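You operate a simulated robot arm through the tools that you are given. There is no shell and no other tool. Be economical: measure what you need, move in short steps, check, and stop when the job is done.

You run a simulated robot arm. Do the job below in one go: nothing can be reset, and whatever is moved stays where it is left.

JOB
Seal the vacuum bag, pump it flat and shut the valve again.
Fine: seal the bag and open the valve before pumping.
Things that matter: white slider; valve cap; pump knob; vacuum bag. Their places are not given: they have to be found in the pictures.

Only the result counts: the job must be done as asked and must still hold three seconds after the hand-in. Knocking over, shifting, dropping, spilling or breaking anything else fails it. A push-on lid holds only when it is set on centred and level and pressed home; a screw cap is set on level and turned clockwise until tight.

ROBOT AND FRAMES
A 7-joint arm with a two-finger parallel gripper, fixed in place. Base frame: the origin is at the foot of the arm, x ahead of it, y to its left, z up; the work surface is at about z = 816. Units: mm, rad, N and s.
With the tool pointing down near the work surface it reaches from about 340 to 780 mm from the base axis. Its first joint turns from -2.897 to 2.897 rad. Payload 3.91 kg.
The TCP is the grasp point between the finger pads, 30 mm short of the fingertips. In the tool frame z runs along the fingers and y along their closing line. The gripper opens to 110 mm. The fingers are 20 mm wide and 10 mm thick; the gripper's body (48 by 112 mm) begins 55 mm behind the TCP.
Orientation is that of the tool frame in the base frame, as a unit quaternion [x, y, z, w]. With the fingers straight down and closing along the base's y, the tool's x points along the base's -x, its y along +y and its z along -z.

CONTROLS
- The arm moves only by the tool apply_moves. Its argument "targets" is a list that holds one entry, the list of rows, each a list of 7 numbers: the turn, a rotation vector about the base's x, y, z in units of 4 degrees (1.0 is 4 degrees), then the shift along the base's x, y, z in units of 20 mm (1.0 is 20 mm), then the closure, from 0 (fully open) to 1 (shut). In form: [[[wx, wy, wz, x, y, z, jaw], ...]]. A call has 1 to 10 rows; each row shifts and turns the commanded pose from where the row before left it. A call with a number of a shift or a turn outside -1 to 1 is refused whole. Rows are played at 5 a second. More than 50 mm and 0.15 rad between two rows, or a gripper value outside its range, and nothing of the call is played. A pose out of reach is approached as far as the arm can. The call stops where the force on the tool passes 40 N (or 10 N more than at its start, if that is more) or the arm is blocked; 0.2 s more then pass. The fingers move at their own pace (about 153 mm/s each) and stop on an object; they squeeze with about 34 N. The grip force told is the motor's: it shows also when the fingers shut on nothing. Time passes only in rows, and 0.2 s behind the last, so rows that do not move let the fingers close. The reply holds the time, the measured pose of the TCP, the force on the tool along the base axes, the opening and the grip force, in the units named above and with some noise, and new pictures: "views" is both (left out), scene, wrist or none.
- Cameras (640 x 400 px; columns grow to the right, rows downward): "scene" is fixed at [50.3, -500.9, 1560.2]; the picture's right is [0.50, -0.86, 0.00], its down [-0.51, -0.29, -0.81] and it looks along [0.70, 0.41, -0.58] (base axes); focal length 259 px, centre (320, 200). "wrist" rides on the gripper at [-36, 0, -57] in the tool frame; the picture's right is [0.00, -1.00, 0.00], its down [0.97, 0.00, -0.24] and it looks along [0.24, 0.00, 0.97] (tool axes); focal length 218 px, centre (320, 200).
- move_column(by): slides the trunk up (or, below 0, down) by that many mm; the arm rides with it, the base frame stays. It gives what a move gives, with no picture.
- probe_pixels(camera, pixels): for up to 12 pixels [column, row] of the newest picture of that camera ("zoom" is the newest enlarged one), the place [x, y, z] in the base frame of the surface seen there, good to about 2 mm. It takes no simulated time.
- enlarge(camera, box): a new picture of the part [left, top, right, bottom] of that camera's present view, enlarged. It takes no simulated time.
- hand_in(): hands the job in; it is judged then, once.

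Go step by step. Measure first, check grasps and placings, and put right what went wrong. The budget is 80 turns and 120 pictures, counting those below and the enlarged ones. Unless the task says otherwise, let go and move clear before handing in, and close with one line.

The tools are called after "Request:" as name(argument=value, ...) on one line, values as JSON. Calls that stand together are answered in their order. apply_moves: Moves the arm, as the interface text tells. Its arguments: {"type":"object","properties":{"targets":{"type":"array","items":{"type":"array","items":{"type":"array","items":{"type":"number"}}}},"views":{"type":"string","enum":["both","scene","wrist","none"]}},"required":["targets"]} The other tools are called the same way: move_column (by) slides the trunk up or down; probe_pixels (camera, pixels) gives the place of the surface under pixels of a picture; enlarge (camera, box) takes an enlarged picture of a part of a camera's view; hand_in () hands the job in.

At the start:

```text
t: 0.0
ee_pos: [377.9, -164.6, 1362.3]
ee_rot: [0.001, 1.0, -0.001, 0.0]
contact_force: [0.4, 0.1, 0.0]
grip_width: 110.1
finger_force: 0.2
trunk travel left (down, up): [-575.0, 35.0]
```

scene: 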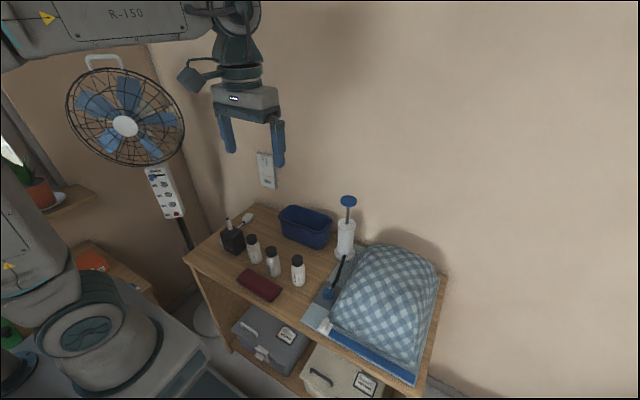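
wrist: 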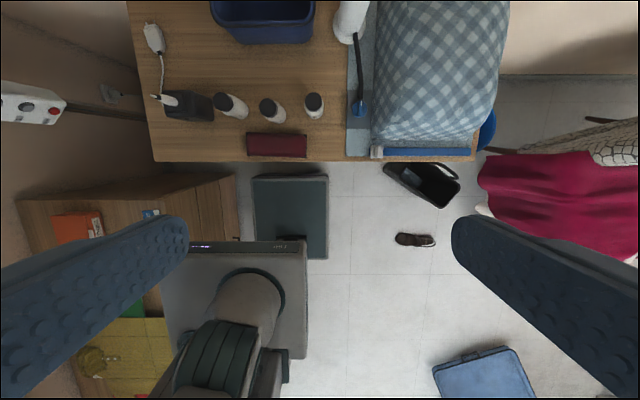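

The bag sits at right of the table (scene ~380,300), the slider seems at its front-left corner (~325,325), the pump at (347,230), and the hose with valve near (328,293). I'll enlarge these parts.

Request:
enlarge(camera="scene", box=[290, 180, 450, 390])

Request:
enlarge(camera="wrist", box=[320, 0, 520, 170])

```text
1.90 times, centred on (370, 285) of scene
```

zoom: 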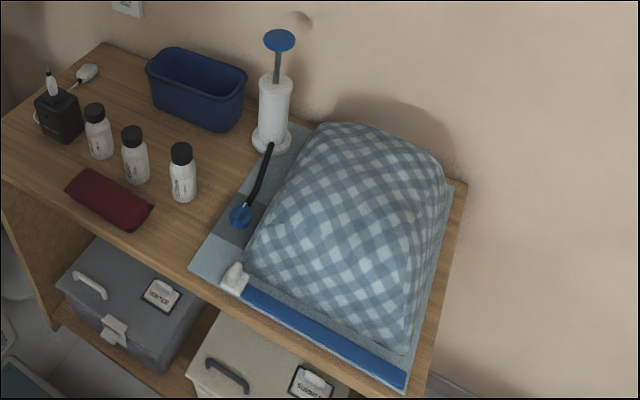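

```text
2.35 times, centred on (420, 85) of wrist
```

zoom: 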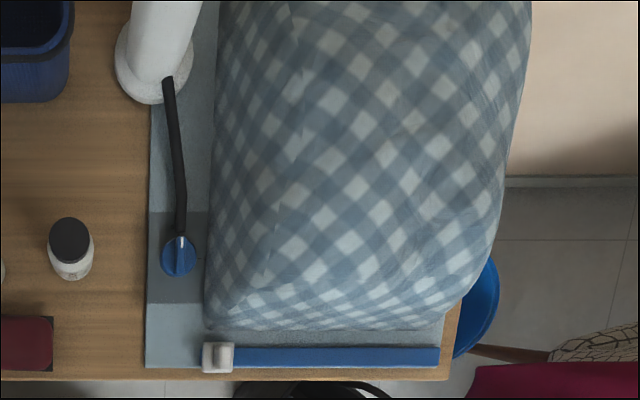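

The zoom shows the white slider at (217,357), the blue rail to (438,356), the valve cap at (180,257), and the pump. I'll probe them.

Request:
probe_pixels(camera="zoom", pixels=[[217, 350], [205, 357], [231, 357], [240, 357], [436, 356], [180, 245], [166, 260], [194, 260], [182, 270], [180, 320], [150, 362], [440, 320]])

Request:
probe_pixels(camera="scene", pixels=[[348, 201], [348, 215], [346, 230], [344, 252], [323, 325], [327, 330], [330, 333], [416, 381], [327, 293], [330, 289], [342, 268], [370, 255]])

Request:
enlarge(camera="scene", box=[300, 250, 364, 340])

```text
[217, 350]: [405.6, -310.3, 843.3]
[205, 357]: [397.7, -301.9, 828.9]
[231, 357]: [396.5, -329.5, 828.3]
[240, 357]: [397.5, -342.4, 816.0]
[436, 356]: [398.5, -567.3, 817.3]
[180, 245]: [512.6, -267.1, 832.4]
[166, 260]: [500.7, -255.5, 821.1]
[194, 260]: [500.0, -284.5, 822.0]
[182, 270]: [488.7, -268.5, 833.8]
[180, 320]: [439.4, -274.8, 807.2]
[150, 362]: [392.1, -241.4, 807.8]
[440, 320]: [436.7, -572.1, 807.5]
```

```text
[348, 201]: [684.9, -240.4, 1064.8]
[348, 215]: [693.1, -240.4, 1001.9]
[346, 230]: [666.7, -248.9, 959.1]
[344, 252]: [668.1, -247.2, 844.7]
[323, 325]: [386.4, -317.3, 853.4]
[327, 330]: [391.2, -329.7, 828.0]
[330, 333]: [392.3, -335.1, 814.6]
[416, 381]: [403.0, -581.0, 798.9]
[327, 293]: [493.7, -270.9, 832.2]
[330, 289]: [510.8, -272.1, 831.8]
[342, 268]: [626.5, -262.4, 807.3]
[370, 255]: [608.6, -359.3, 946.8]
```

```text
4.44 times, centred on (332, 295) of scene
```

zoom: 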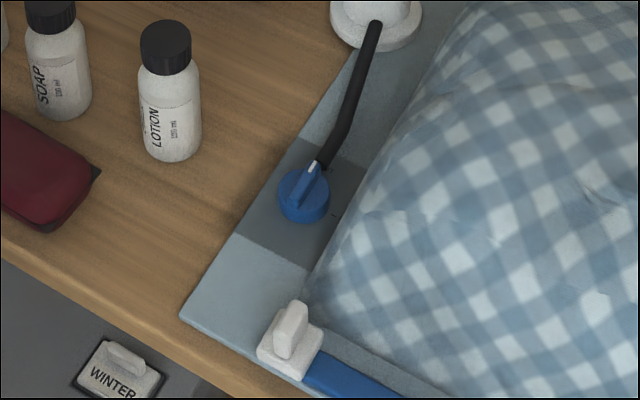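

The slider has a fin, thin along y, at about (395,-315), top z≈853. The valve cap is at (500,-270) with a lever along x, and the pump knob is at (685,-240,1065). I'll lower the trunk first.

Request:
move_column(by=-400)

Request:
apply_moves(targets=[[[0, 0, 0, 0.45, -1, 0, 0.3], [0, 0, 0, 0.45, -1, 0, 0.5], [0, 0, 0, 0, -1, 0, 0.5], [0, 0, 0, 0, -1, 0, 0.5], [0, 0, 0, 0, -1, 0, 0.5], [0, 0, 0, 0, -1, 0, 0.5], [0, 0, 0, 0, -1, 0, 0.5], [0, 0, 0, 0, -0.5, 0, 0.5]]])

```text
t: 3.8
ee_pos: [376.8, -165.5, 962.6]
ee_rot: [-0.001, 1.0, 0.0, 0.0]
contact_force: [-0.2, 0.1, 1.2]
grip_width: 110.1
finger_force: 0.0
trunk travel left (down, up): [-175.0, 435.0]
```

```text
t: 5.6
ee_pos: [394.6, -314.7, 964.0]
ee_rot: [0.0, 1.0, 0.0, 0.0]
contact_force: [-0.4, 1.2, 0.6]
grip_width: 54.9
finger_force: 0.0
trunk travel left (down, up): [-175.0, 435.0]
```

scene: 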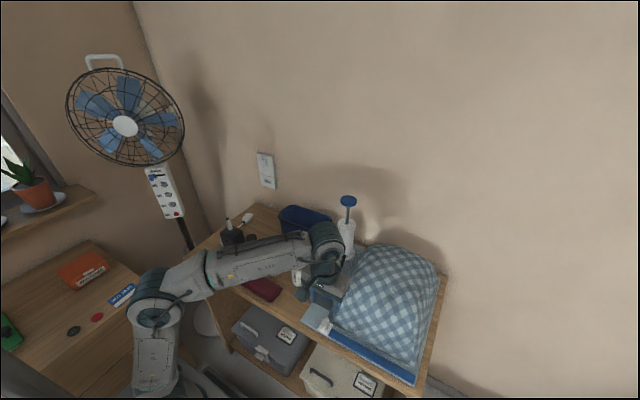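
wrist: 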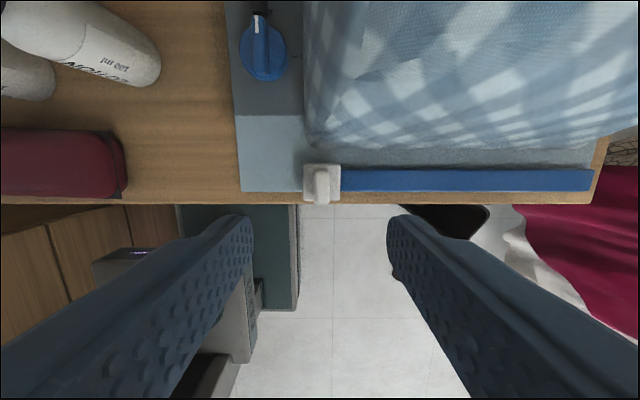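

Request:
probe_pixels(camera="wrist", pixels=[[322, 175], [322, 190], [316, 185], [328, 185], [322, 198], [307, 190], [337, 190], [345, 180], [588, 180], [310, 140], [400, 110], [500, 110]])

Request:
enlarge(camera="wrist", box=[220, 0, 360, 210])

```text
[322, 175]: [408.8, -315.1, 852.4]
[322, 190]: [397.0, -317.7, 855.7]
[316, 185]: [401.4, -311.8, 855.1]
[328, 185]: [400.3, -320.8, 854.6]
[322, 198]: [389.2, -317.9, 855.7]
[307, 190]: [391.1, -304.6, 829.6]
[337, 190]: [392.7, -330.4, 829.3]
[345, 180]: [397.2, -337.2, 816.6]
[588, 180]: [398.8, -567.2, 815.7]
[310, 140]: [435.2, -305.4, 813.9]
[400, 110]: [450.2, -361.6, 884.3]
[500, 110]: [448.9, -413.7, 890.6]
```

```text
1.90 times, centred on (290, 105) of wrist
```

zoom: 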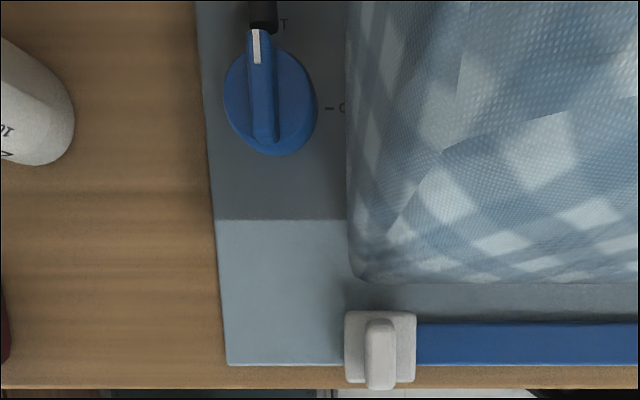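

The fin top is centred at (398,-317,855) and "OPEN" looks to be marked at the valve's -y side. I'll go down and grip the fin.

Request:
apply_moves(targets=[[[0, 0, 0, 0.1, -0.1, -1, 0.5], [0, 0, 0, 0, 0, -1, 0.5], [0, 0, 0, 0, 0, -1, 0.5], [0, 0, 0, 0, 0, -1, 0.5], [0, 0, 0, 0, 0, -1, 0.6], [0, 0, 0, 0, 0, 0, 1], [0, 0, 0, 0, 0, 0, 1], [0, 0, 0, 0, 0, 0, 1]]])

```text
t: 7.4
ee_pos: [398.5, -315.5, 863.7]
ee_rot: [-0.001, 1.0, 0.0, 0.0]
contact_force: [0.3, -1.6, -0.7]
grip_width: 11.7
finger_force: 44.8
trunk travel left (down, up): [-175.0, 435.0]
```

scene: 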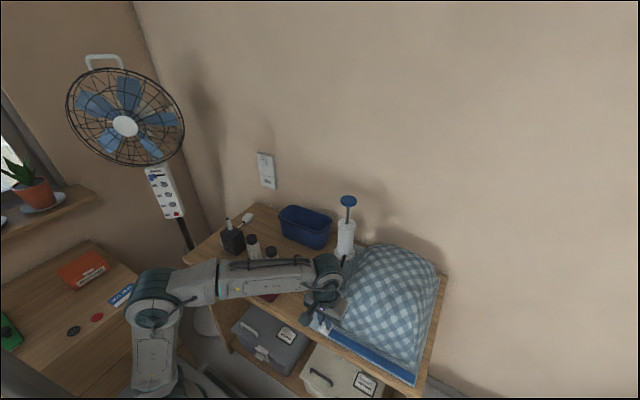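
wrist: 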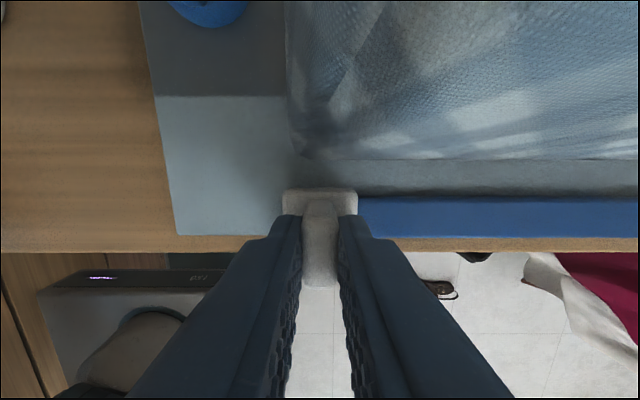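

The fin is gripped (11.7 mm). I'll slide it along -y.

Request:
apply_moves(targets=[[[0, 0, 0, 0, -0.5, 0, 1], [0, 0, 0, 0, -0.7, 0, 1], [0, 0, 0, 0, -0.7, 0, 1], [0, 0, 0, 0, -0.7, 0, 1], [0, 0, 0, 0, -0.7, 0, 1], [0, 0, 0, 0, -0.7, 0, 1], [0, 0, 0, 0, -0.7, 0, 1], [0, 0, 0, 0, -0.7, 0, 1], [0, 0, 0, 0, -0.7, 0, 1], [0, 0, 0, 0, -0.7, 0, 1]]])

```text
t: 9.6
ee_pos: [398.1, -452.8, 863.6]
ee_rot: [-0.001, 1.0, -0.002, 0.002]
contact_force: [21.5, -0.1, 23.5]
grip_width: 11.8
finger_force: 44.7
trunk travel left (down, up): [-175.0, 435.0]
```

scene: 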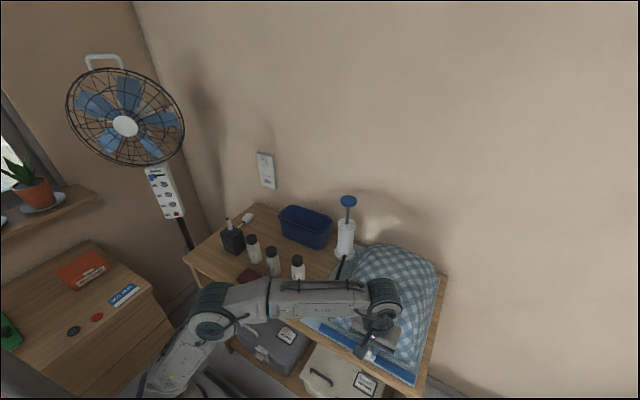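
wrist: 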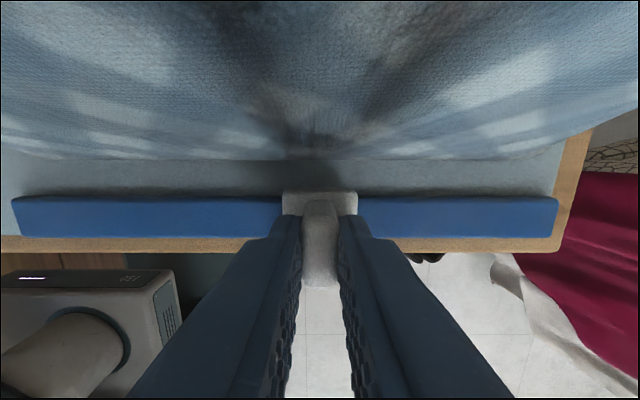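

The slider moved to y≈-453, but the force rose to (21,0,23) N. I'll hold still to see whether that persists.

Request:
apply_moves(targets=[[[0, 0, 0, 0, 0, 0, 1]]], views="none")

Request:
enlarge(camera="scene", box=[320, 240, 440, 390])

```text
t: 10.0
ee_pos: [397.5, -453.1, 863.2]
ee_rot: [-0.001, 1.0, -0.002, 0.001]
contact_force: [24.8, -0.6, 25.7]
grip_width: 11.7
finger_force: 45.3
trunk travel left (down, up): [-175.0, 435.0]
```

```text
2.67 times, centred on (380, 315) of scene
```

zoom: 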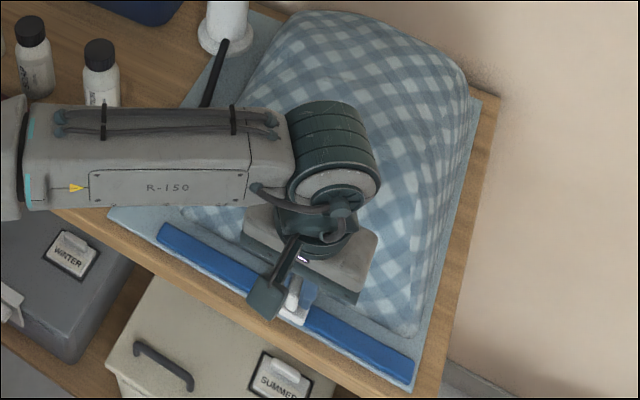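

The force persists with no y component, probably from the rail constraint against the grip, or from the hand touching the bag. I'll loosen the fingers to tell which.

Request:
apply_moves(targets=[[[0, 0, 0, 0, 0, 0, 0.75], [0, 0, 0, 0, 0, 0, 0.75]]], views="wrist")

```text
t: 10.6
ee_pos: [396.3, -452.9, 862.4]
ee_rot: [0.0, 1.0, 0.001, -0.001]
contact_force: [0.4, -0.6, 0.4]
grip_width: 27.5
finger_force: 0.0
trunk travel left (down, up): [-175.0, 435.0]
```

wrist: 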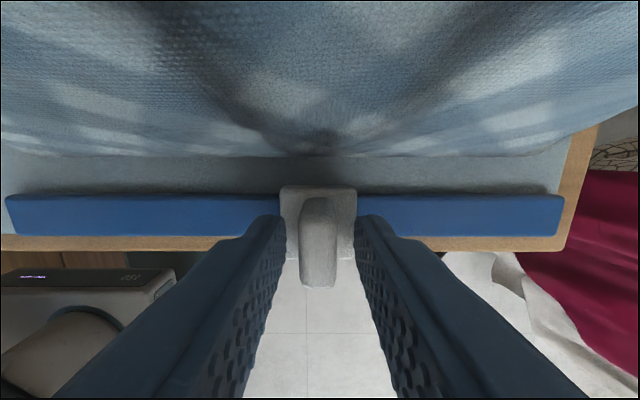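

Releasing cleared the force, so it was only grip stress. I'll push on with the fingers loosely caging the fin.

Request:
apply_moves(targets=[[[0, 0, 0, 0.05, -0.5, 0.03, 0.82], [0, 0, 0, 0, -0.6, 0, 0.82], [0, 0, 0, 0, -0.6, 0, 0.82], [0, 0, 0, 0, -0.6, 0, 0.82], [0, 0, 0, 0, -0.6, 0, 0.82], [0, 0, 0, 0, -0.6, 0, 0.82], [0, 0, 0, 0, -0.6, 0, 0.82], [0, 0, 0, 0, -0.6, 0, 0.82]]])

```text
t: 12.4
ee_pos: [398.3, -547.5, 863.0]
ee_rot: [0.0, 1.0, 0.0, 0.0]
contact_force: [-0.2, 0.8, 0.1]
grip_width: 19.9
finger_force: 0.0
trunk travel left (down, up): [-175.0, 435.0]
```

scene: 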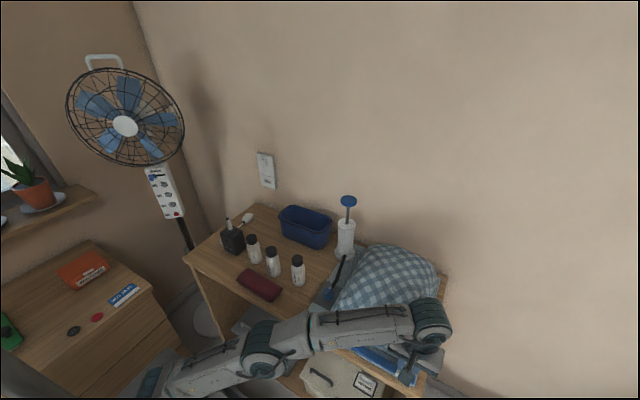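
wrist: 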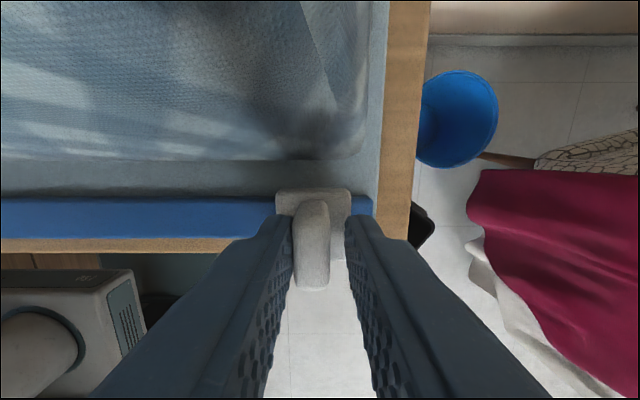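

About 10 mm of rail is left, at (360,205). I'll push in small steps to the stop.

Request:
apply_moves(targets=[[[0, 0, 0, 0, -0.25, 0, 0.82], [0, 0, 0, 0, -0.25, 0, 0.82], [0, 0, 0, 0, -0.2, 0, 0.82], [0, 0, 0, 0, -0.2, 0, 0.82], [0, 0, 0, 0, -0.2, 0, 0.82]]], views="wrist")

```text
t: 13.6
ee_pos: [395.9, -558.6, 860.9]
ee_rot: [-0.001, 1.0, 0.0, 0.0]
contact_force: [3.6, 10.5, 1.7]
grip_width: 24.5
finger_force: 4.5
out of reach, approached as far as the arm can: row 3, 5
trunk travel left (down, up): [-175.0, 435.0]
```

wrist: 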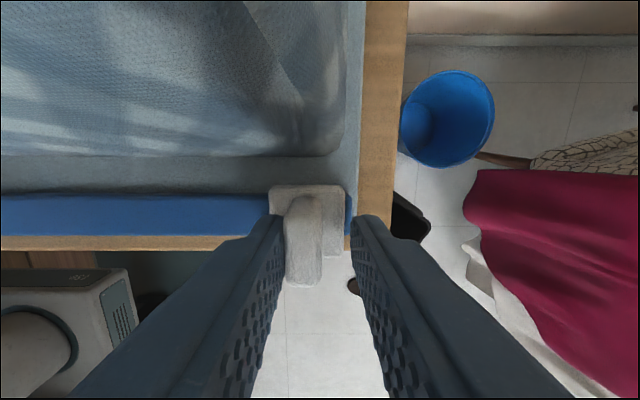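

A reaction of 10 N appeared, with a reach note. I'll probe the slider edge against the rail end.

Request:
probe_pixels(camera="wrist", pixels=[[340, 200], [272, 200], [348, 215], [350, 205], [352, 220], [305, 210], [200, 215], [340, 225]])

Request:
enlarge(camera="wrist", box=[250, 150, 410, 250])

```text
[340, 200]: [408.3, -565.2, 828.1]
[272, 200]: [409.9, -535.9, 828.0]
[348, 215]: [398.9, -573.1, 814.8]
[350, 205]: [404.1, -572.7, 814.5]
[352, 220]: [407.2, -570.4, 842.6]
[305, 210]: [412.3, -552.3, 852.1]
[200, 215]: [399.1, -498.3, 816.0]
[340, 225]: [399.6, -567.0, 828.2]
```

```text
4.00 times, centred on (330, 200) of wrist
```

zoom: 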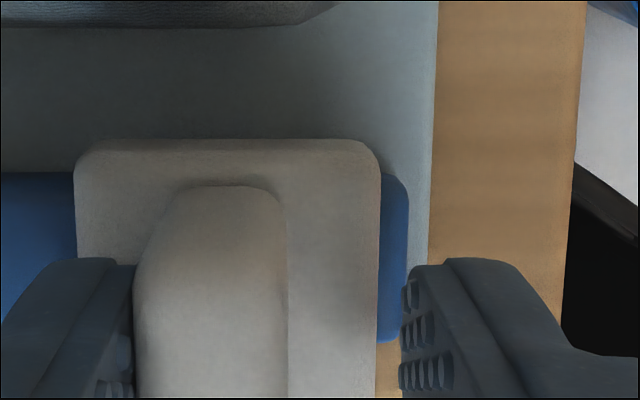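

About 6 mm of rail remains past the slider edge (-568 against -574), and the arm is near its reach limit. I'll lift, lower the trunk for better reach and come back down.

Request:
apply_moves(targets=[[[0, 0, 0, 0, 0.3, 0.3, 0.75], [0, 0, 0, 0, 0, 1, 0.75], [0, 0, 0, 0, 0, 1, 0.75], [0, 0, 0, 0, 0, 1, 0.75], [0, 0, 0, 0, 0, 1, 0.75], [0, 0, 0, 0, 0, 1, 0.75], [0, 0, 0, 0, 0, 1, 0.75]]], views="wrist")

Request:
move_column(by=-90)

```text
t: 15.2
ee_pos: [386.5, -534.1, 907.2]
ee_rot: [0.001, 1.0, -0.001, 0.001]
contact_force: [0.6, 0.1, 0.3]
grip_width: 27.2
finger_force: 0.0
out of reach, approached as far as the arm can: row 2, 3, 4, 5, 6, 7
trunk travel left (down, up): [-175.0, 435.0]
```

wrist: 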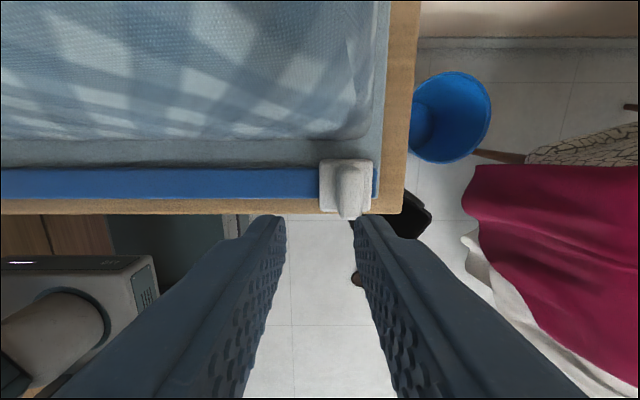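

```text
t: 15.9
ee_pos: [386.8, -531.4, 884.4]
ee_rot: [0.0, 1.0, -0.01, 0.007]
contact_force: [0.2, -0.3, 13.9]
grip_width: 27.8
finger_force: 0.5
trunk travel left (down, up): [-141.0, 469.0]
stopped: the force on the tool passed its limit (the readings are from after the stop); the commanded pose is now the measured one
```

Reach gets worse going up, so the shoulder is low and the trunk should go up instead. The finger has touched the fin top, so I'll raise now.

Request:
move_column(by=130)

Request:
apply_moves(targets=[[[0, 0, 0, 0, 0, 0, 0.75]]])

```text
t: 17.4
ee_pos: [387.4, -532.9, 1010.9]
ee_rot: [-0.001, 1.0, -0.01, 0.006]
contact_force: [-0.5, -0.1, -0.6]
grip_width: 27.4
finger_force: 0.1
trunk travel left (down, up): [-271.0, 339.0]
```

```text
t: 17.9
ee_pos: [387.7, -532.8, 1011.0]
ee_rot: [-0.001, 1.0, -0.009, 0.005]
contact_force: [-0.2, -0.6, 0.3]
grip_width: 28.0
finger_force: 0.1
trunk travel left (down, up): [-271.0, 339.0]
```

scene: 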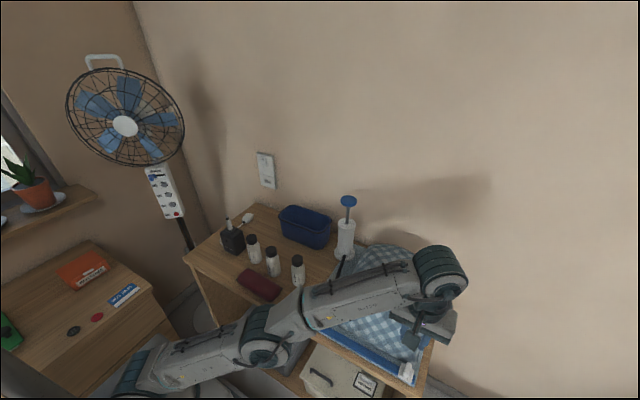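
wrist: 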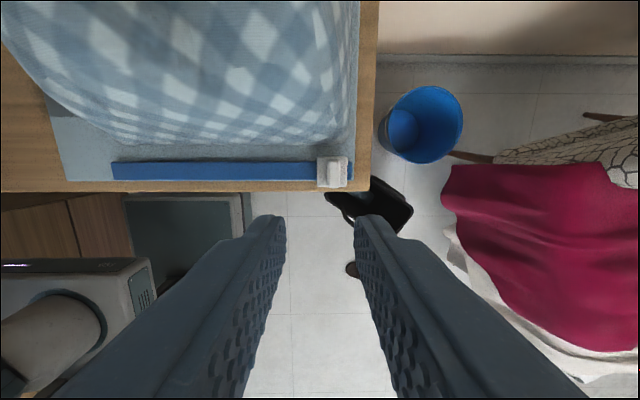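

Request:
enlarge(camera="wrist", box=[280, 130, 400, 205])

Request:
probe_pixels(camera="wrist", pixels=[[115, 172], [121, 172], [320, 172], [346, 170], [350, 170], [334, 172]])

```text
5.33 times, centred on (340, 168) of wrist
```

zoom: 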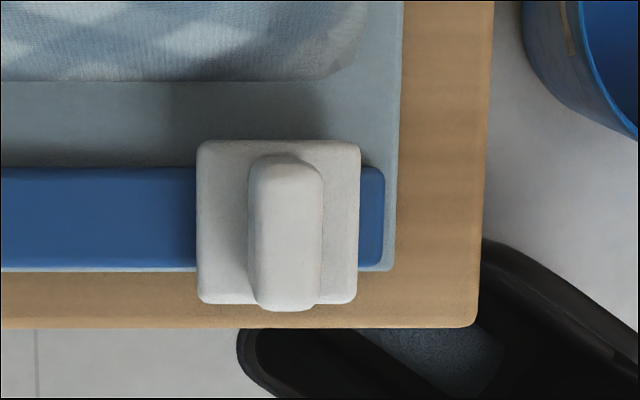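

```text
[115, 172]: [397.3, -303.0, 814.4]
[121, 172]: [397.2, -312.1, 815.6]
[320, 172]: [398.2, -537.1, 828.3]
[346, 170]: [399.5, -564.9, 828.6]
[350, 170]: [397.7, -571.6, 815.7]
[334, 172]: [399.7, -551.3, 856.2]
```

The rail runs from -302 to -574, and the slider centre is at -551.5 where the mirror of its start would be -559, so it needs about 7 mm more. I'll re-cage and push.

Request:
apply_moves(targets=[[[0, 0, 0, 0.5, -0.5, 0, 0.72], [0, 0, 0, 0, -0.35, -0.6, 0.72], [0, 0, 0, 0, 0, -1, 0.72], [0, 0, 0, 0, 0, -1, 0.72], [0, 0, 0, 0, 0, -1, 0.72], [0, 0, 0, 0, 0, -1, 0.72], [0, 0, 0, 0, 0, -0.8, 0.72]]], views="wrist")

```text
t: 19.4
ee_pos: [410.8, -568.3, 927.6]
ee_rot: [-0.001, 1.0, -0.007, 0.005]
contact_force: [-0.4, -0.1, -0.3]
grip_width: 30.7
finger_force: 0.0
out of reach, approached as far as the arm can: row 1, 3, 4, 5, 6, 7
trunk travel left (down, up): [-271.0, 339.0]
```

wrist: 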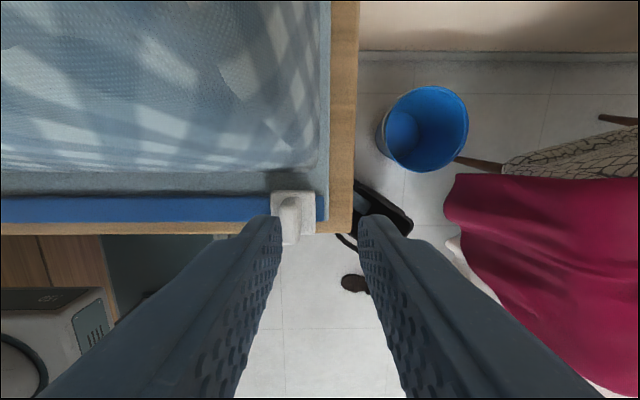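

The arm is fully stretched with the shoulder too low, so I'll raise the trunk by 230 mm and then descend.

Request:
move_column(by=230)

Request:
apply_moves(targets=[[[0, 0, 0, 0, 0, 0, 0.72], [0, 0, 0, 0, 0, -1, 0.72], [0, 0, 0, 0, 0, -1, 0.72], [0, 0, 0, 0, 0, -1, 0.72], [0, 0, 0, 0, 0, -1, 0.72], [0, 0, 0, 0, 0, -1, 0.72]]], views="wrist")

```text
t: 21.9
ee_pos: [408.8, -568.5, 1157.8]
ee_rot: [-0.001, 1.0, -0.008, 0.005]
contact_force: [-0.1, -0.1, -0.1]
grip_width: 30.6
finger_force: 0.0
trunk travel left (down, up): [-501.0, 109.0]
```

```text
t: 23.3
ee_pos: [427.4, -597.8, 1070.7]
ee_rot: [-0.001, 1.0, -0.007, 0.004]
contact_force: [-0.7, -0.4, 0.5]
grip_width: 30.9
finger_force: 0.1
out of reach, approached as far as the arm can: row 2, 3, 4, 5, 6
trunk travel left (down, up): [-501.0, 109.0]
```

wrist: 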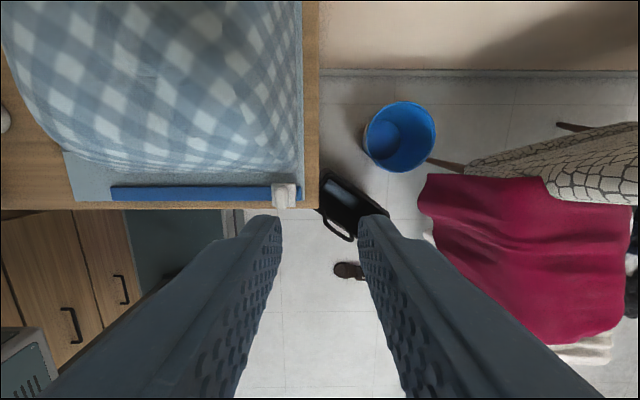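

The measured pose slides along an arc, which looks like a stretched elbow. I'll pull the tool inward toward the base to unlock it, and look.

Request:
apply_moves(targets=[[[0, 0, 0, -0.6, 0.9, 0, 0.72], [0, 0, 0, -0.6, 0.9, 0, 0.72], [0, 0, 0, -0.6, 0.9, 0, 0.72], [0, 0, 0, -0.6, 0.9, 0, 0.72], [0, 0, 0, -0.6, 0.9, 0, 0.72]]], views="scene")

```text
t: 24.5
ee_pos: [422.7, -593.5, 1086.5]
ee_rot: [-0.001, 1.0, -0.007, 0.004]
contact_force: [0.2, -0.7, -0.9]
grip_width: 30.8
finger_force: 0.1
out of reach, approached as far as the arm can: row 1, 2, 3, 4, 5
trunk travel left (down, up): [-501.0, 109.0]
```

scene: 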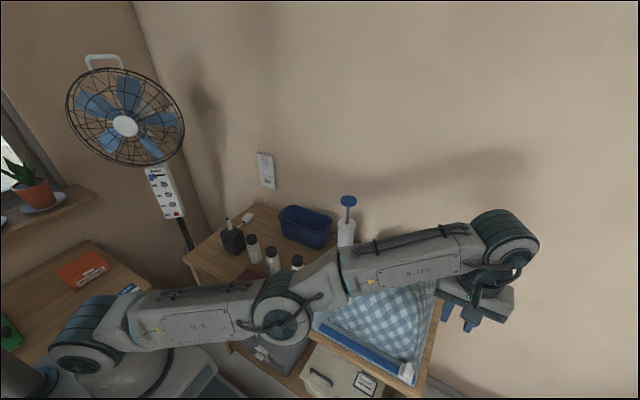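

The arm is straight, so the elbow is singular. A tilt of the tool about the axis across the arm should let the elbow bend.

Request:
apply_moves(targets=[[[0.8, 0.57, 0, 0, 0, 0, 0.72], [0.8, 0.57, 0, 0, 0, 0, 0.72], [0.8, 0.57, 0, 0, 0, 0, 0.72], [0.8, 0.57, 0, 0, 0, 0, 0.72], [0, 0, 0, 0, 0, 0, 0.72]]], views="scene")

```text
t: 25.7
ee_pos: [404.3, -560.4, 1084.5]
ee_rot: [-0.001, 0.996, 0.077, -0.056]
contact_force: [0.0, -0.4, 0.2]
grip_width: 31.0
finger_force: 0.0
out of reach, approached as far as the arm can: row 1, 2, 3, 4
trunk travel left (down, up): [-501.0, 109.0]
```

scene: 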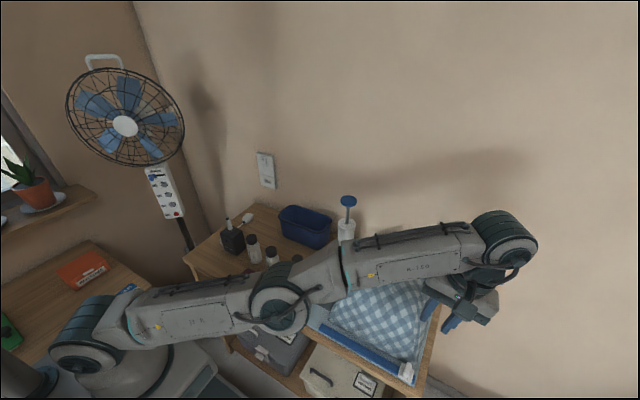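

Row 5 was not flagged, so the tilt helped. I'll try inward steps again.

Request:
apply_moves(targets=[[[0, 0, 0, -0.58, 0.81, 0, 0.72], [0, 0, 0, -0.58, 0.81, 0, 0.72], [0, 0, 0, -0.58, 0.81, 0, 0.72], [0, 0, 0, -0.58, 0.81, 0, 0.72]]], views="none")

```text
t: 26.7
ee_pos: [404.2, -556.8, 1096.9]
ee_rot: [0.0, 0.996, 0.076, -0.055]
contact_force: [1.0, 0.2, -0.1]
grip_width: 30.8
finger_force: 0.0
out of reach, approached as far as the arm can: row 1, 2, 3, 4
trunk travel left (down, up): [-501.0, 109.0]
```

I'll combine a stronger tilt with inward shifts, so the elbow takes part of it.

Request:
apply_moves(targets=[[[0.8, 0.57, 0, -0.58, 0.81, 0, 0.72], [0.8, 0.57, 0, -0.58, 0.81, 0, 0.72], [0.8, 0.57, 0, -0.58, 0.81, 0, 0.72], [0.8, 0.57, 0, -0.58, 0.81, 0, 0.72], [0.8, 0.57, 0, -0.58, 0.81, 0, 0.72], [0.8, 0.57, 0, -0.58, 0.81, 0, 0.72], [0.8, 0.57, 0, -0.58, 0.81, 0, 0.72]]], views="scene")

```text
t: 28.3
ee_pos: [321.0, -442.4, 1095.6]
ee_rot: [-0.001, 0.945, 0.267, -0.191]
contact_force: [0.6, 0.9, -0.2]
grip_width: 30.7
finger_force: 0.0
trunk travel left (down, up): [-501.0, 109.0]
```

scene: 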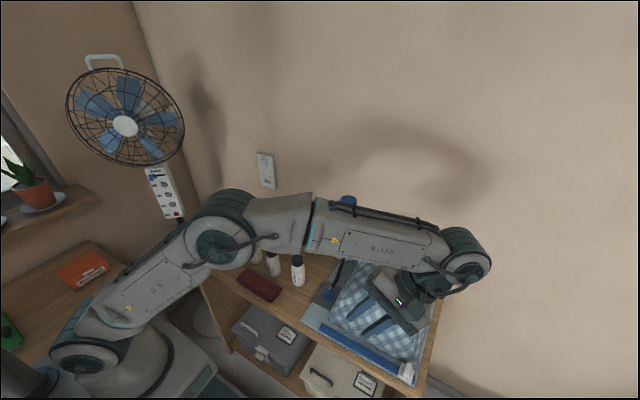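

The elbow is bent now and the arm is free. I'll untilt in place.

Request:
apply_moves(targets=[[[-0.8, -0.57, 0, 0, 0, 0, 0.72], [-0.8, -0.57, 0, 0, 0, 0, 0.72], [-0.8, -0.57, 0, 0, 0, 0, 0.72], [-0.8, -0.57, 0, 0, 0, 0, 0.72], [-0.8, -0.57, 0, 0, 0, 0, 0.72], [-0.8, -0.57, 0, 0, 0, 0, 0.72], [-0.8, -0.57, 0, 0, 0, 0, 0.72], [-0.8, -0.57, 0, 0, 0, 0, 0.72], [-0.8, -0.57, 0, 0, 0, 0, 0.72], [-0.6, -0.42, 0, 0, 0, 0, 0.72]]], views="none")

```text
t: 30.5
ee_pos: [322.5, -443.2, 1097.1]
ee_rot: [-0.001, 1.0, -0.001, 0.0]
contact_force: [-0.4, -0.3, 0.3]
grip_width: 31.0
finger_force: 0.0
trunk travel left (down, up): [-501.0, 109.0]
```

Tool is down again. I'll move above the slider fin at (398,-551).

Request:
apply_moves(targets=[[[0, 0, 0, 0.63, -0.9, -1, 0.72], [0, 0, 0, 0.63, -0.9, -1, 0.72], [0, 0, 0, 0.63, -0.9, -1, 0.72], [0, 0, 0, 0.63, -0.9, -1, 0.72], [0, 0, 0, 0.63, -0.9, -1, 0.72], [0, 0, 0, 0.63, -0.9, -1, 0.72], [0, 0, 0, 0, 0, -1, 0.72], [0, 0, 0, 0, 0, -1, 0.72]]], views="wrist")

```text
t: 32.3
ee_pos: [395.9, -552.2, 936.9]
ee_rot: [0.0, 1.0, -0.001, 0.0]
contact_force: [-0.3, 0.4, 0.7]
grip_width: 30.5
finger_force: 0.0
trunk travel left (down, up): [-501.0, 109.0]
```

wrist: 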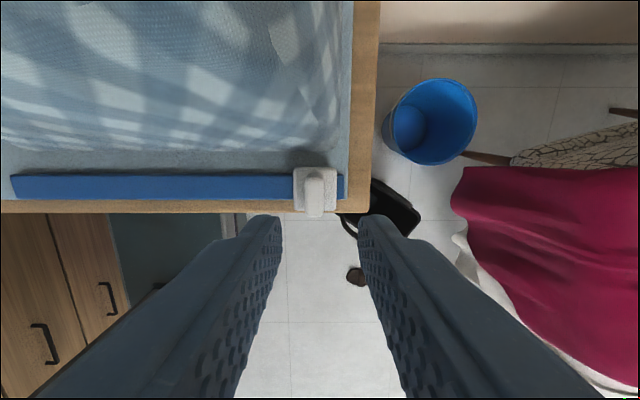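

Request:
apply_moves(targets=[[[0, 0, 0, 0.1, 0, -1, 0.72], [0, 0, 0, 0, 0, -1, 0.72], [0, 0, 0, 0, 0, -1, 0.72], [0, 0, 0, 0, 0, -0.7, 0.85], [0, 0, 0, 0, -0.3, 0, 0.9], [0, 0, 0, 0, -0.2, 0, 0.9], [0, 0, 0, 0, -0.2, 0, 0.9]]], views="wrist")

```text
t: 33.9
ee_pos: [398.6, -561.8, 863.3]
ee_rot: [0.0, 1.0, 0.002, -0.001]
contact_force: [-8.2, 30.1, 0.7]
grip_width: 26.0
finger_force: 15.7
trunk travel left (down, up): [-501.0, 109.0]
```

wrist: 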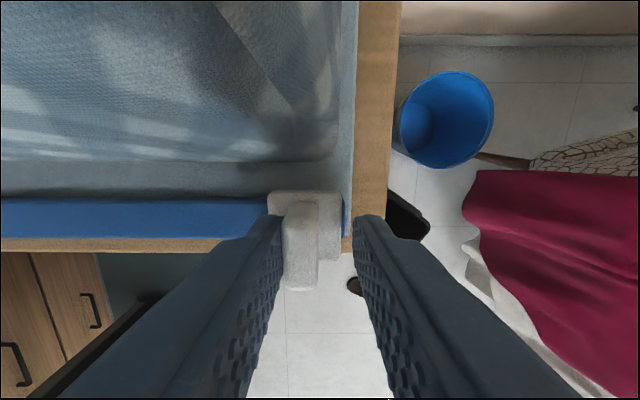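

Now 30 N of reaction in y means it has reached a stop. I'll probe the slider edges again.

Request:
probe_pixels(camera="wrist", pixels=[[338, 215], [272, 205], [344, 215], [305, 205], [286, 220], [316, 220]])

Request:
apply_moves(targets=[[[0, 0, 0, 0, 0, 0, 1], [0, 0, 0, 0, -0.15, 0, 1], [0, 0, 0, 0, -0.15, 0, 1]]], views="wrist")

```text
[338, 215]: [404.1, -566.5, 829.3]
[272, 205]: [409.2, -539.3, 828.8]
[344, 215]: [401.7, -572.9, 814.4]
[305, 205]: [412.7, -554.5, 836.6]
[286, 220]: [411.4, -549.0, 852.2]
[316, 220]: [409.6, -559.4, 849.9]
```

```text
t: 34.2
ee_pos: [399.3, -553.6, 864.2]
ee_rot: [-0.002, 1.0, 0.011, -0.003]
contact_force: [-4.8, 32.8, 10.2]
grip_width: 12.8
finger_force: 34.3
trunk travel left (down, up): [-501.0, 109.0]
stopped in row 1: the force on the tool passed its limit (the readings are from after the stop); the commanded pose is now the measured one
```

wrist: 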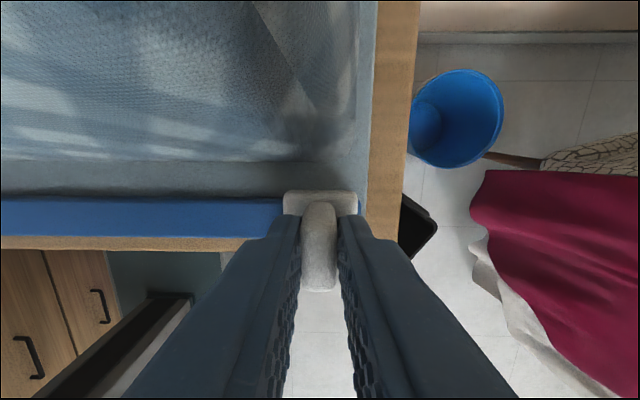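

The slider is at its stop: centre -553.6 with 33 N holding. I'll release and lift clear.

Request:
apply_moves(targets=[[[0, 0, 0, 0, 0, 0, 0.7], [0, 0, 0, 0, 0, 0, 0.7], [0, 0, 0, 0, 0, 1, 0.7], [0, 0, 0, 0, 0, 1, 0.7], [0, 0, 0, 0, 0, 1, 0.7], [0, 0, 0, 0, 0, 1, 0.7], [0, 0, 0, 0, 0.5, 1, 0.7], [0, 0, 0, 0, 0.9, 1, 0.7], [0, 0, 0, 0, 0.9, 1, 0.7], [0, 0, 0, 0, 0.9, 1, 0.7]]], views="wrist")

Request:
apply_moves(targets=[[[0, 0, 0, 0, 1, 0, 0.7], [0, 0, 0, 0, 1, 0, 0.7], [0, 0, 0, 0, 1, 0, 0.7], [0, 0, 0, 0, 1, 0, 0.7], [0, 0, 0, 0, 1, 0, 0.7], [0, 0, 0, 0, 1, 0, 0.7], [0, 0, 0, 0, 1, 0, 0.7], [0, 0, 0, 0.6, 1, 0, 0.7], [0, 0, 0, 1, 1, 0, 0.7], [0, 0, 0, 1, 1, 0, 0.7]]])

```text
t: 36.4
ee_pos: [397.9, -496.3, 1021.5]
ee_rot: [-0.001, 1.0, 0.007, -0.002]
contact_force: [0.8, -0.3, -0.2]
grip_width: 33.1
finger_force: 0.1
trunk travel left (down, up): [-501.0, 109.0]
```

wrist: 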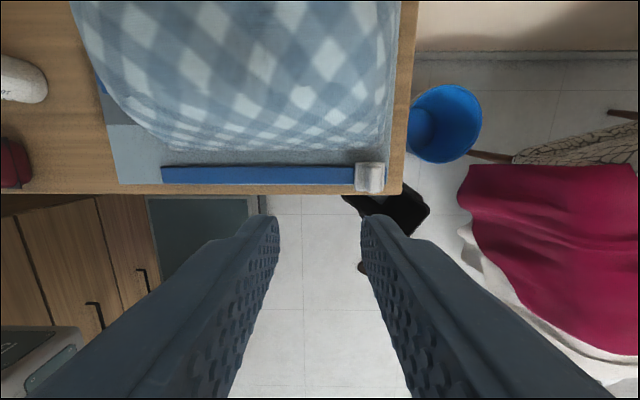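

```text
t: 38.6
ee_pos: [450.7, -294.5, 1024.4]
ee_rot: [0.0, 1.0, 0.007, -0.003]
contact_force: [0.3, 0.3, -0.7]
grip_width: 33.2
finger_force: 0.0
trunk travel left (down, up): [-501.0, 109.0]
```

scene: 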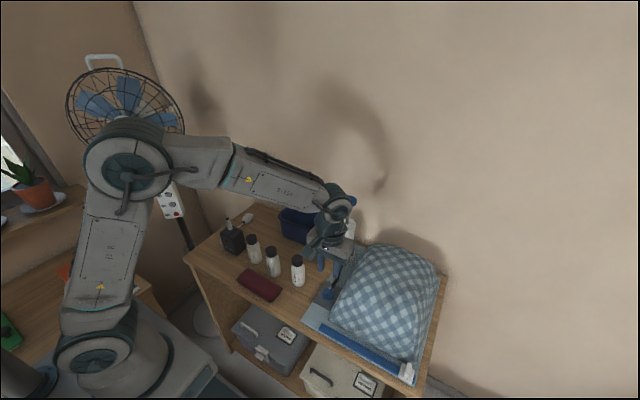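
wrist: 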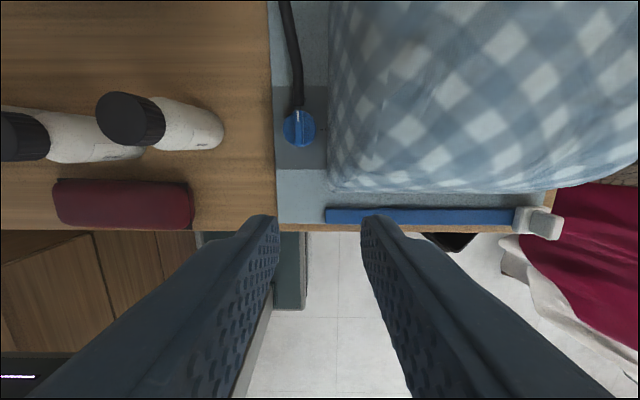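

Good view of the valve at (300,127). I'll enlarge it to read the marks, and probe the valve and nearby bag wall.

Request:
enlarge(camera="wrist", box=[260, 85, 350, 165])

Request:
probe_pixels(camera="wrist", pixels=[[299, 113], [300, 127], [301, 142], [284, 127], [315, 127], [335, 127], [340, 127], [350, 127], [365, 127], [345, 100], [340, 150], [322, 127]])

```text
5.00 times, centred on (305, 125) of wrist
```

zoom: 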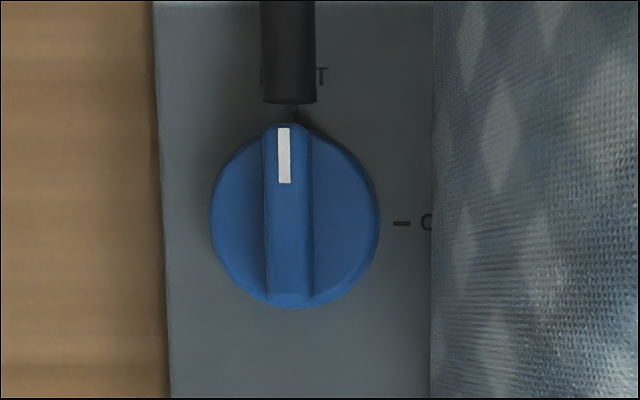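

```text
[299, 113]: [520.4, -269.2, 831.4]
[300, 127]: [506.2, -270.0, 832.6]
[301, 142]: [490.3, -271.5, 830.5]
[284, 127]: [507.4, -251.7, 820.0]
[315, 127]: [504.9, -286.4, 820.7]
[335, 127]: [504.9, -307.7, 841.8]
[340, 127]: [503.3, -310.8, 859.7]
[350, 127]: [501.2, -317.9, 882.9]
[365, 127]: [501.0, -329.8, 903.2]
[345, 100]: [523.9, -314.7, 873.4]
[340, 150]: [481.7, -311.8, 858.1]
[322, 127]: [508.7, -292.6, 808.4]
```

The marks are SHUT at +x (now) and OPEN at -y, so opening is a 90° clockwise turn. The lever centre is (505,-269.5), top z≈832; I'll descend in two stages.

Request:
apply_moves(targets=[[[0, 0, 0, 1, 0.5, 0, 0.7], [0, 0, 0, 1, 0.5, 0, 0.7], [0, 0, 0, 0.71, 0.25, -1, 0.7], [0, 0, 0, 0, 0, -1, 0.7], [0, 0, 0, 0, 0, -1, 0.7], [0, 0, 0, 0, 0, -1, 0.7], [0, 0, 0, 0, 0, -1, 0.7], [0, 0, 0, 0, 0, -1, 0.7]]])

```text
t: 40.4
ee_pos: [506.2, -272.0, 901.3]
ee_rot: [0.001, 1.0, 0.008, -0.002]
contact_force: [-0.4, 0.1, 0.1]
grip_width: 32.8
finger_force: 0.0
trunk travel left (down, up): [-501.0, 109.0]
```

scene: 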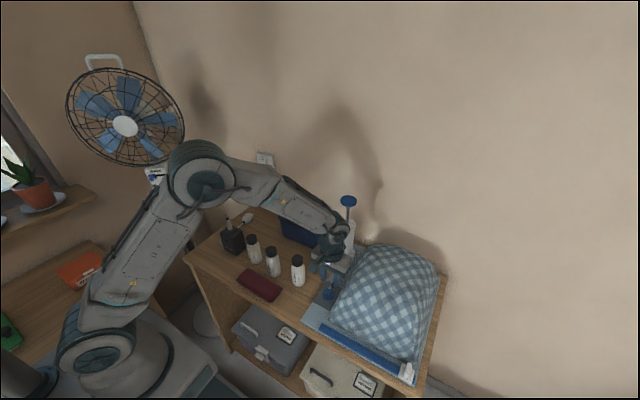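
wrist: 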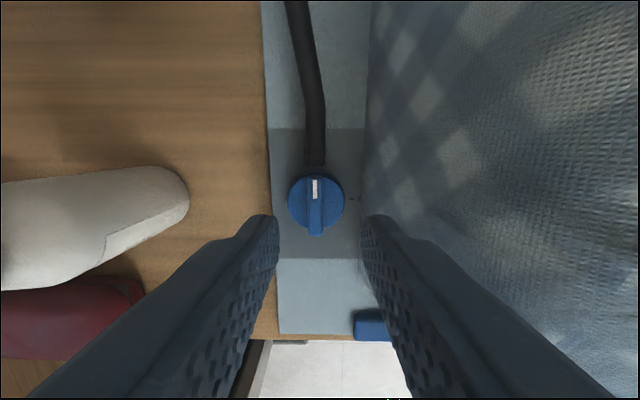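

Request:
apply_moves(targets=[[[0, 0, 0, -0.05, 0.13, -0.8, 0.75], [0, 0, 0, 0, 0, -0.8, 0.75], [0, 0, 0, 0, 0, -0.7, 0.75], [0, 0, 0, 0, 0, 0, 1], [0, 0, 0, 0, 0, 0, 1], [0, 0, 0, 0, 0, 0, 1]]], views="wrist")

```text
t: 41.8
ee_pos: [504.1, -269.0, 855.1]
ee_rot: [0.0, 1.0, 0.008, -0.002]
contact_force: [-1.0, -0.9, -0.3]
grip_width: 10.0
finger_force: 45.6
trunk travel left (down, up): [-501.0, 109.0]
```

wrist: 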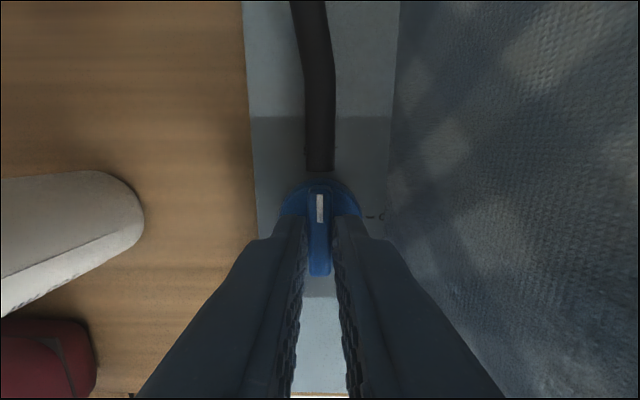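

The lever is held (10.0 mm). I'll turn it clockwise from above (-z rotation), 40° first.

Request:
apply_moves(targets=[[[0, 0, -1, 0, 0, 0, 1], [0, 0, -1, 0, 0, 0, 1], [0, 0, -1, 0, 0, 0, 1], [0, 0, -1, 0, 0, 0, 1], [0, 0, -1, 0, 0, 0, 1], [0, 0, -1, 0, 0, 0, 1], [0, 0, -1, 0, 0, 0, 1], [0, 0, -1, 0, 0, 0, 1], [0, 0, -1, 0, 0, 0, 1], [0, 0, -1, 0, 0, 0, 1]]], views="wrist")

```text
t: 44.0
ee_pos: [504.1, -267.2, 854.3]
ee_rot: [0.343, 0.939, 0.008, 0.0]
contact_force: [-5.4, 12.9, -11.6]
grip_width: 9.7
finger_force: 45.1
trunk travel left (down, up): [-501.0, 109.0]
```

wrist: 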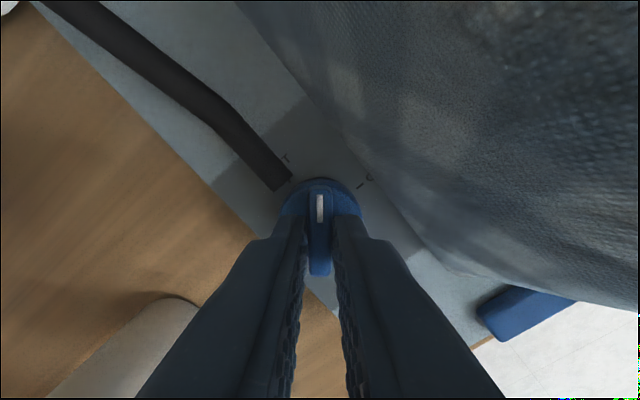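

It turns with the tool (40° done). Continuing.

Request:
apply_moves(targets=[[[0, 0, -1, 0, 0, 0, 1], [0, 0, -1, 0, 0, 0, 1], [0, 0, -1, 0, 0, 0, 1], [0, 0, -1, 0, 0, 0, 1], [0, 0, -1, 0, 0, 0, 1], [0, 0, -1, 0, 0, 0, 1], [0, 0, -1, 0, 0, 0, 1], [0, 0, -1, 0, 0, 0, 1], [0, 0, -1, 0, 0, 0, 1], [0, 0, -1, 0, 0, 0, 1]]], views="wrist")

```text
t: 46.2
ee_pos: [504.8, -267.6, 855.6]
ee_rot: [0.642, 0.766, 0.007, 0.002]
contact_force: [-3.3, 21.1, -9.9]
grip_width: 9.9
finger_force: 44.9
trunk travel left (down, up): [-501.0, 109.0]
```

wrist: 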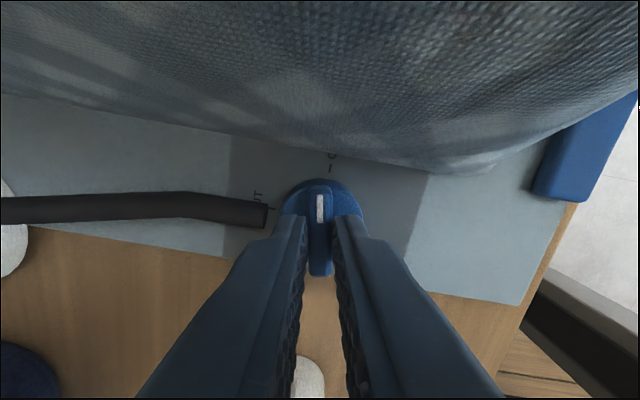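

The white mark is about 10° short of the OPEN mark at (331,170). I'll turn the rest.

Request:
apply_moves(targets=[[[0, 0, -1, 0, 0, 0, 1], [0, 0, -1, 0, 0, 0, 1], [0, 0, -0.6, 0, 0, 0, 1], [0, 0, 0, 0, 0, 0, 1]]], views="wrist")

```text
t: 47.2
ee_pos: [504.9, -267.0, 855.6]
ee_rot: [0.71, 0.705, 0.006, 0.003]
contact_force: [-0.8, 21.3, -0.4]
grip_width: 9.7
finger_force: 44.6
trunk travel left (down, up): [-501.0, 109.0]
```

wrist: 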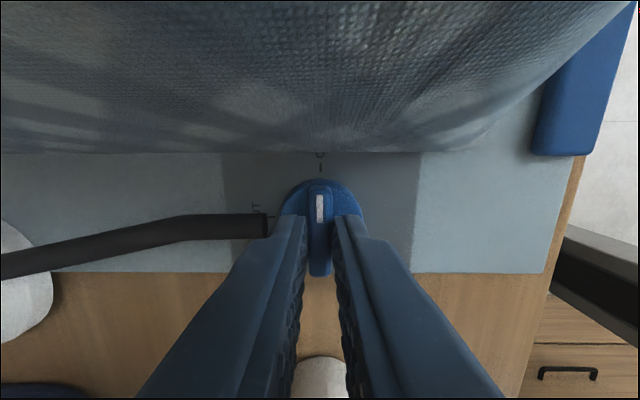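

The mark is aligned with OPEN. I'll release, lift straight up and check.

Request:
apply_moves(targets=[[[0, 0, 0, 0, 0, 0, 0.75], [0, 0, 0, 0, 0, 0, 0.75], [0, 0, 0, 0, 0, 0.6, 0.75], [0, 0, 0, 0, 0, 1, 0.75], [0, 0, 0, 0, 0, 1, 0.75], [0, 0, 0, 0, 0, 1, 0.75], [0, 0, 0, 0, 0, 1, 0.75], [0, 0, 0, 0, 0, 1, 0.75], [0, 0, 0, 0, 0, 1, 0.75], [0, 0, 0, 0, 0, 1, 0.75]]], views="both")

Request:
enlarge(camera="wrist", box=[260, 130, 380, 230])

```text
t: 49.4
ee_pos: [504.7, -269.4, 1009.2]
ee_rot: [0.71, 0.705, 0.008, 0.004]
contact_force: [0.3, 0.2, -0.1]
grip_width: 27.6
finger_force: 0.0
trunk travel left (down, up): [-501.0, 109.0]
```

scene: 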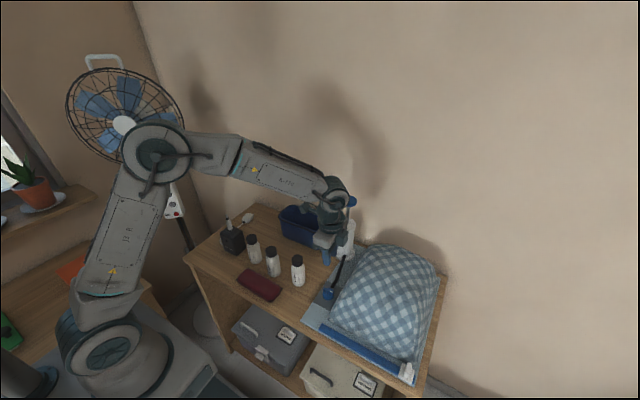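
wrist: 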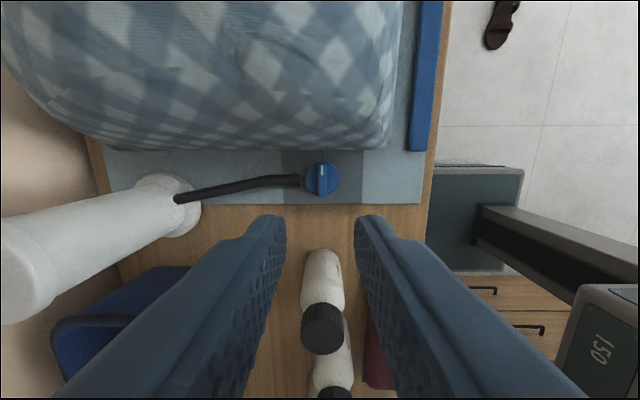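

```text
4.00 times, centred on (320, 180) of wrist
```

zoom: 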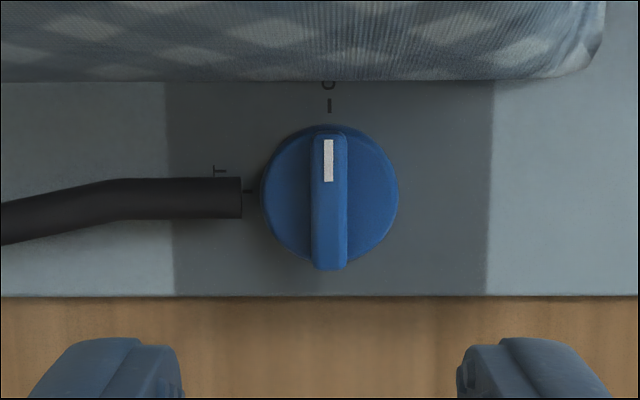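

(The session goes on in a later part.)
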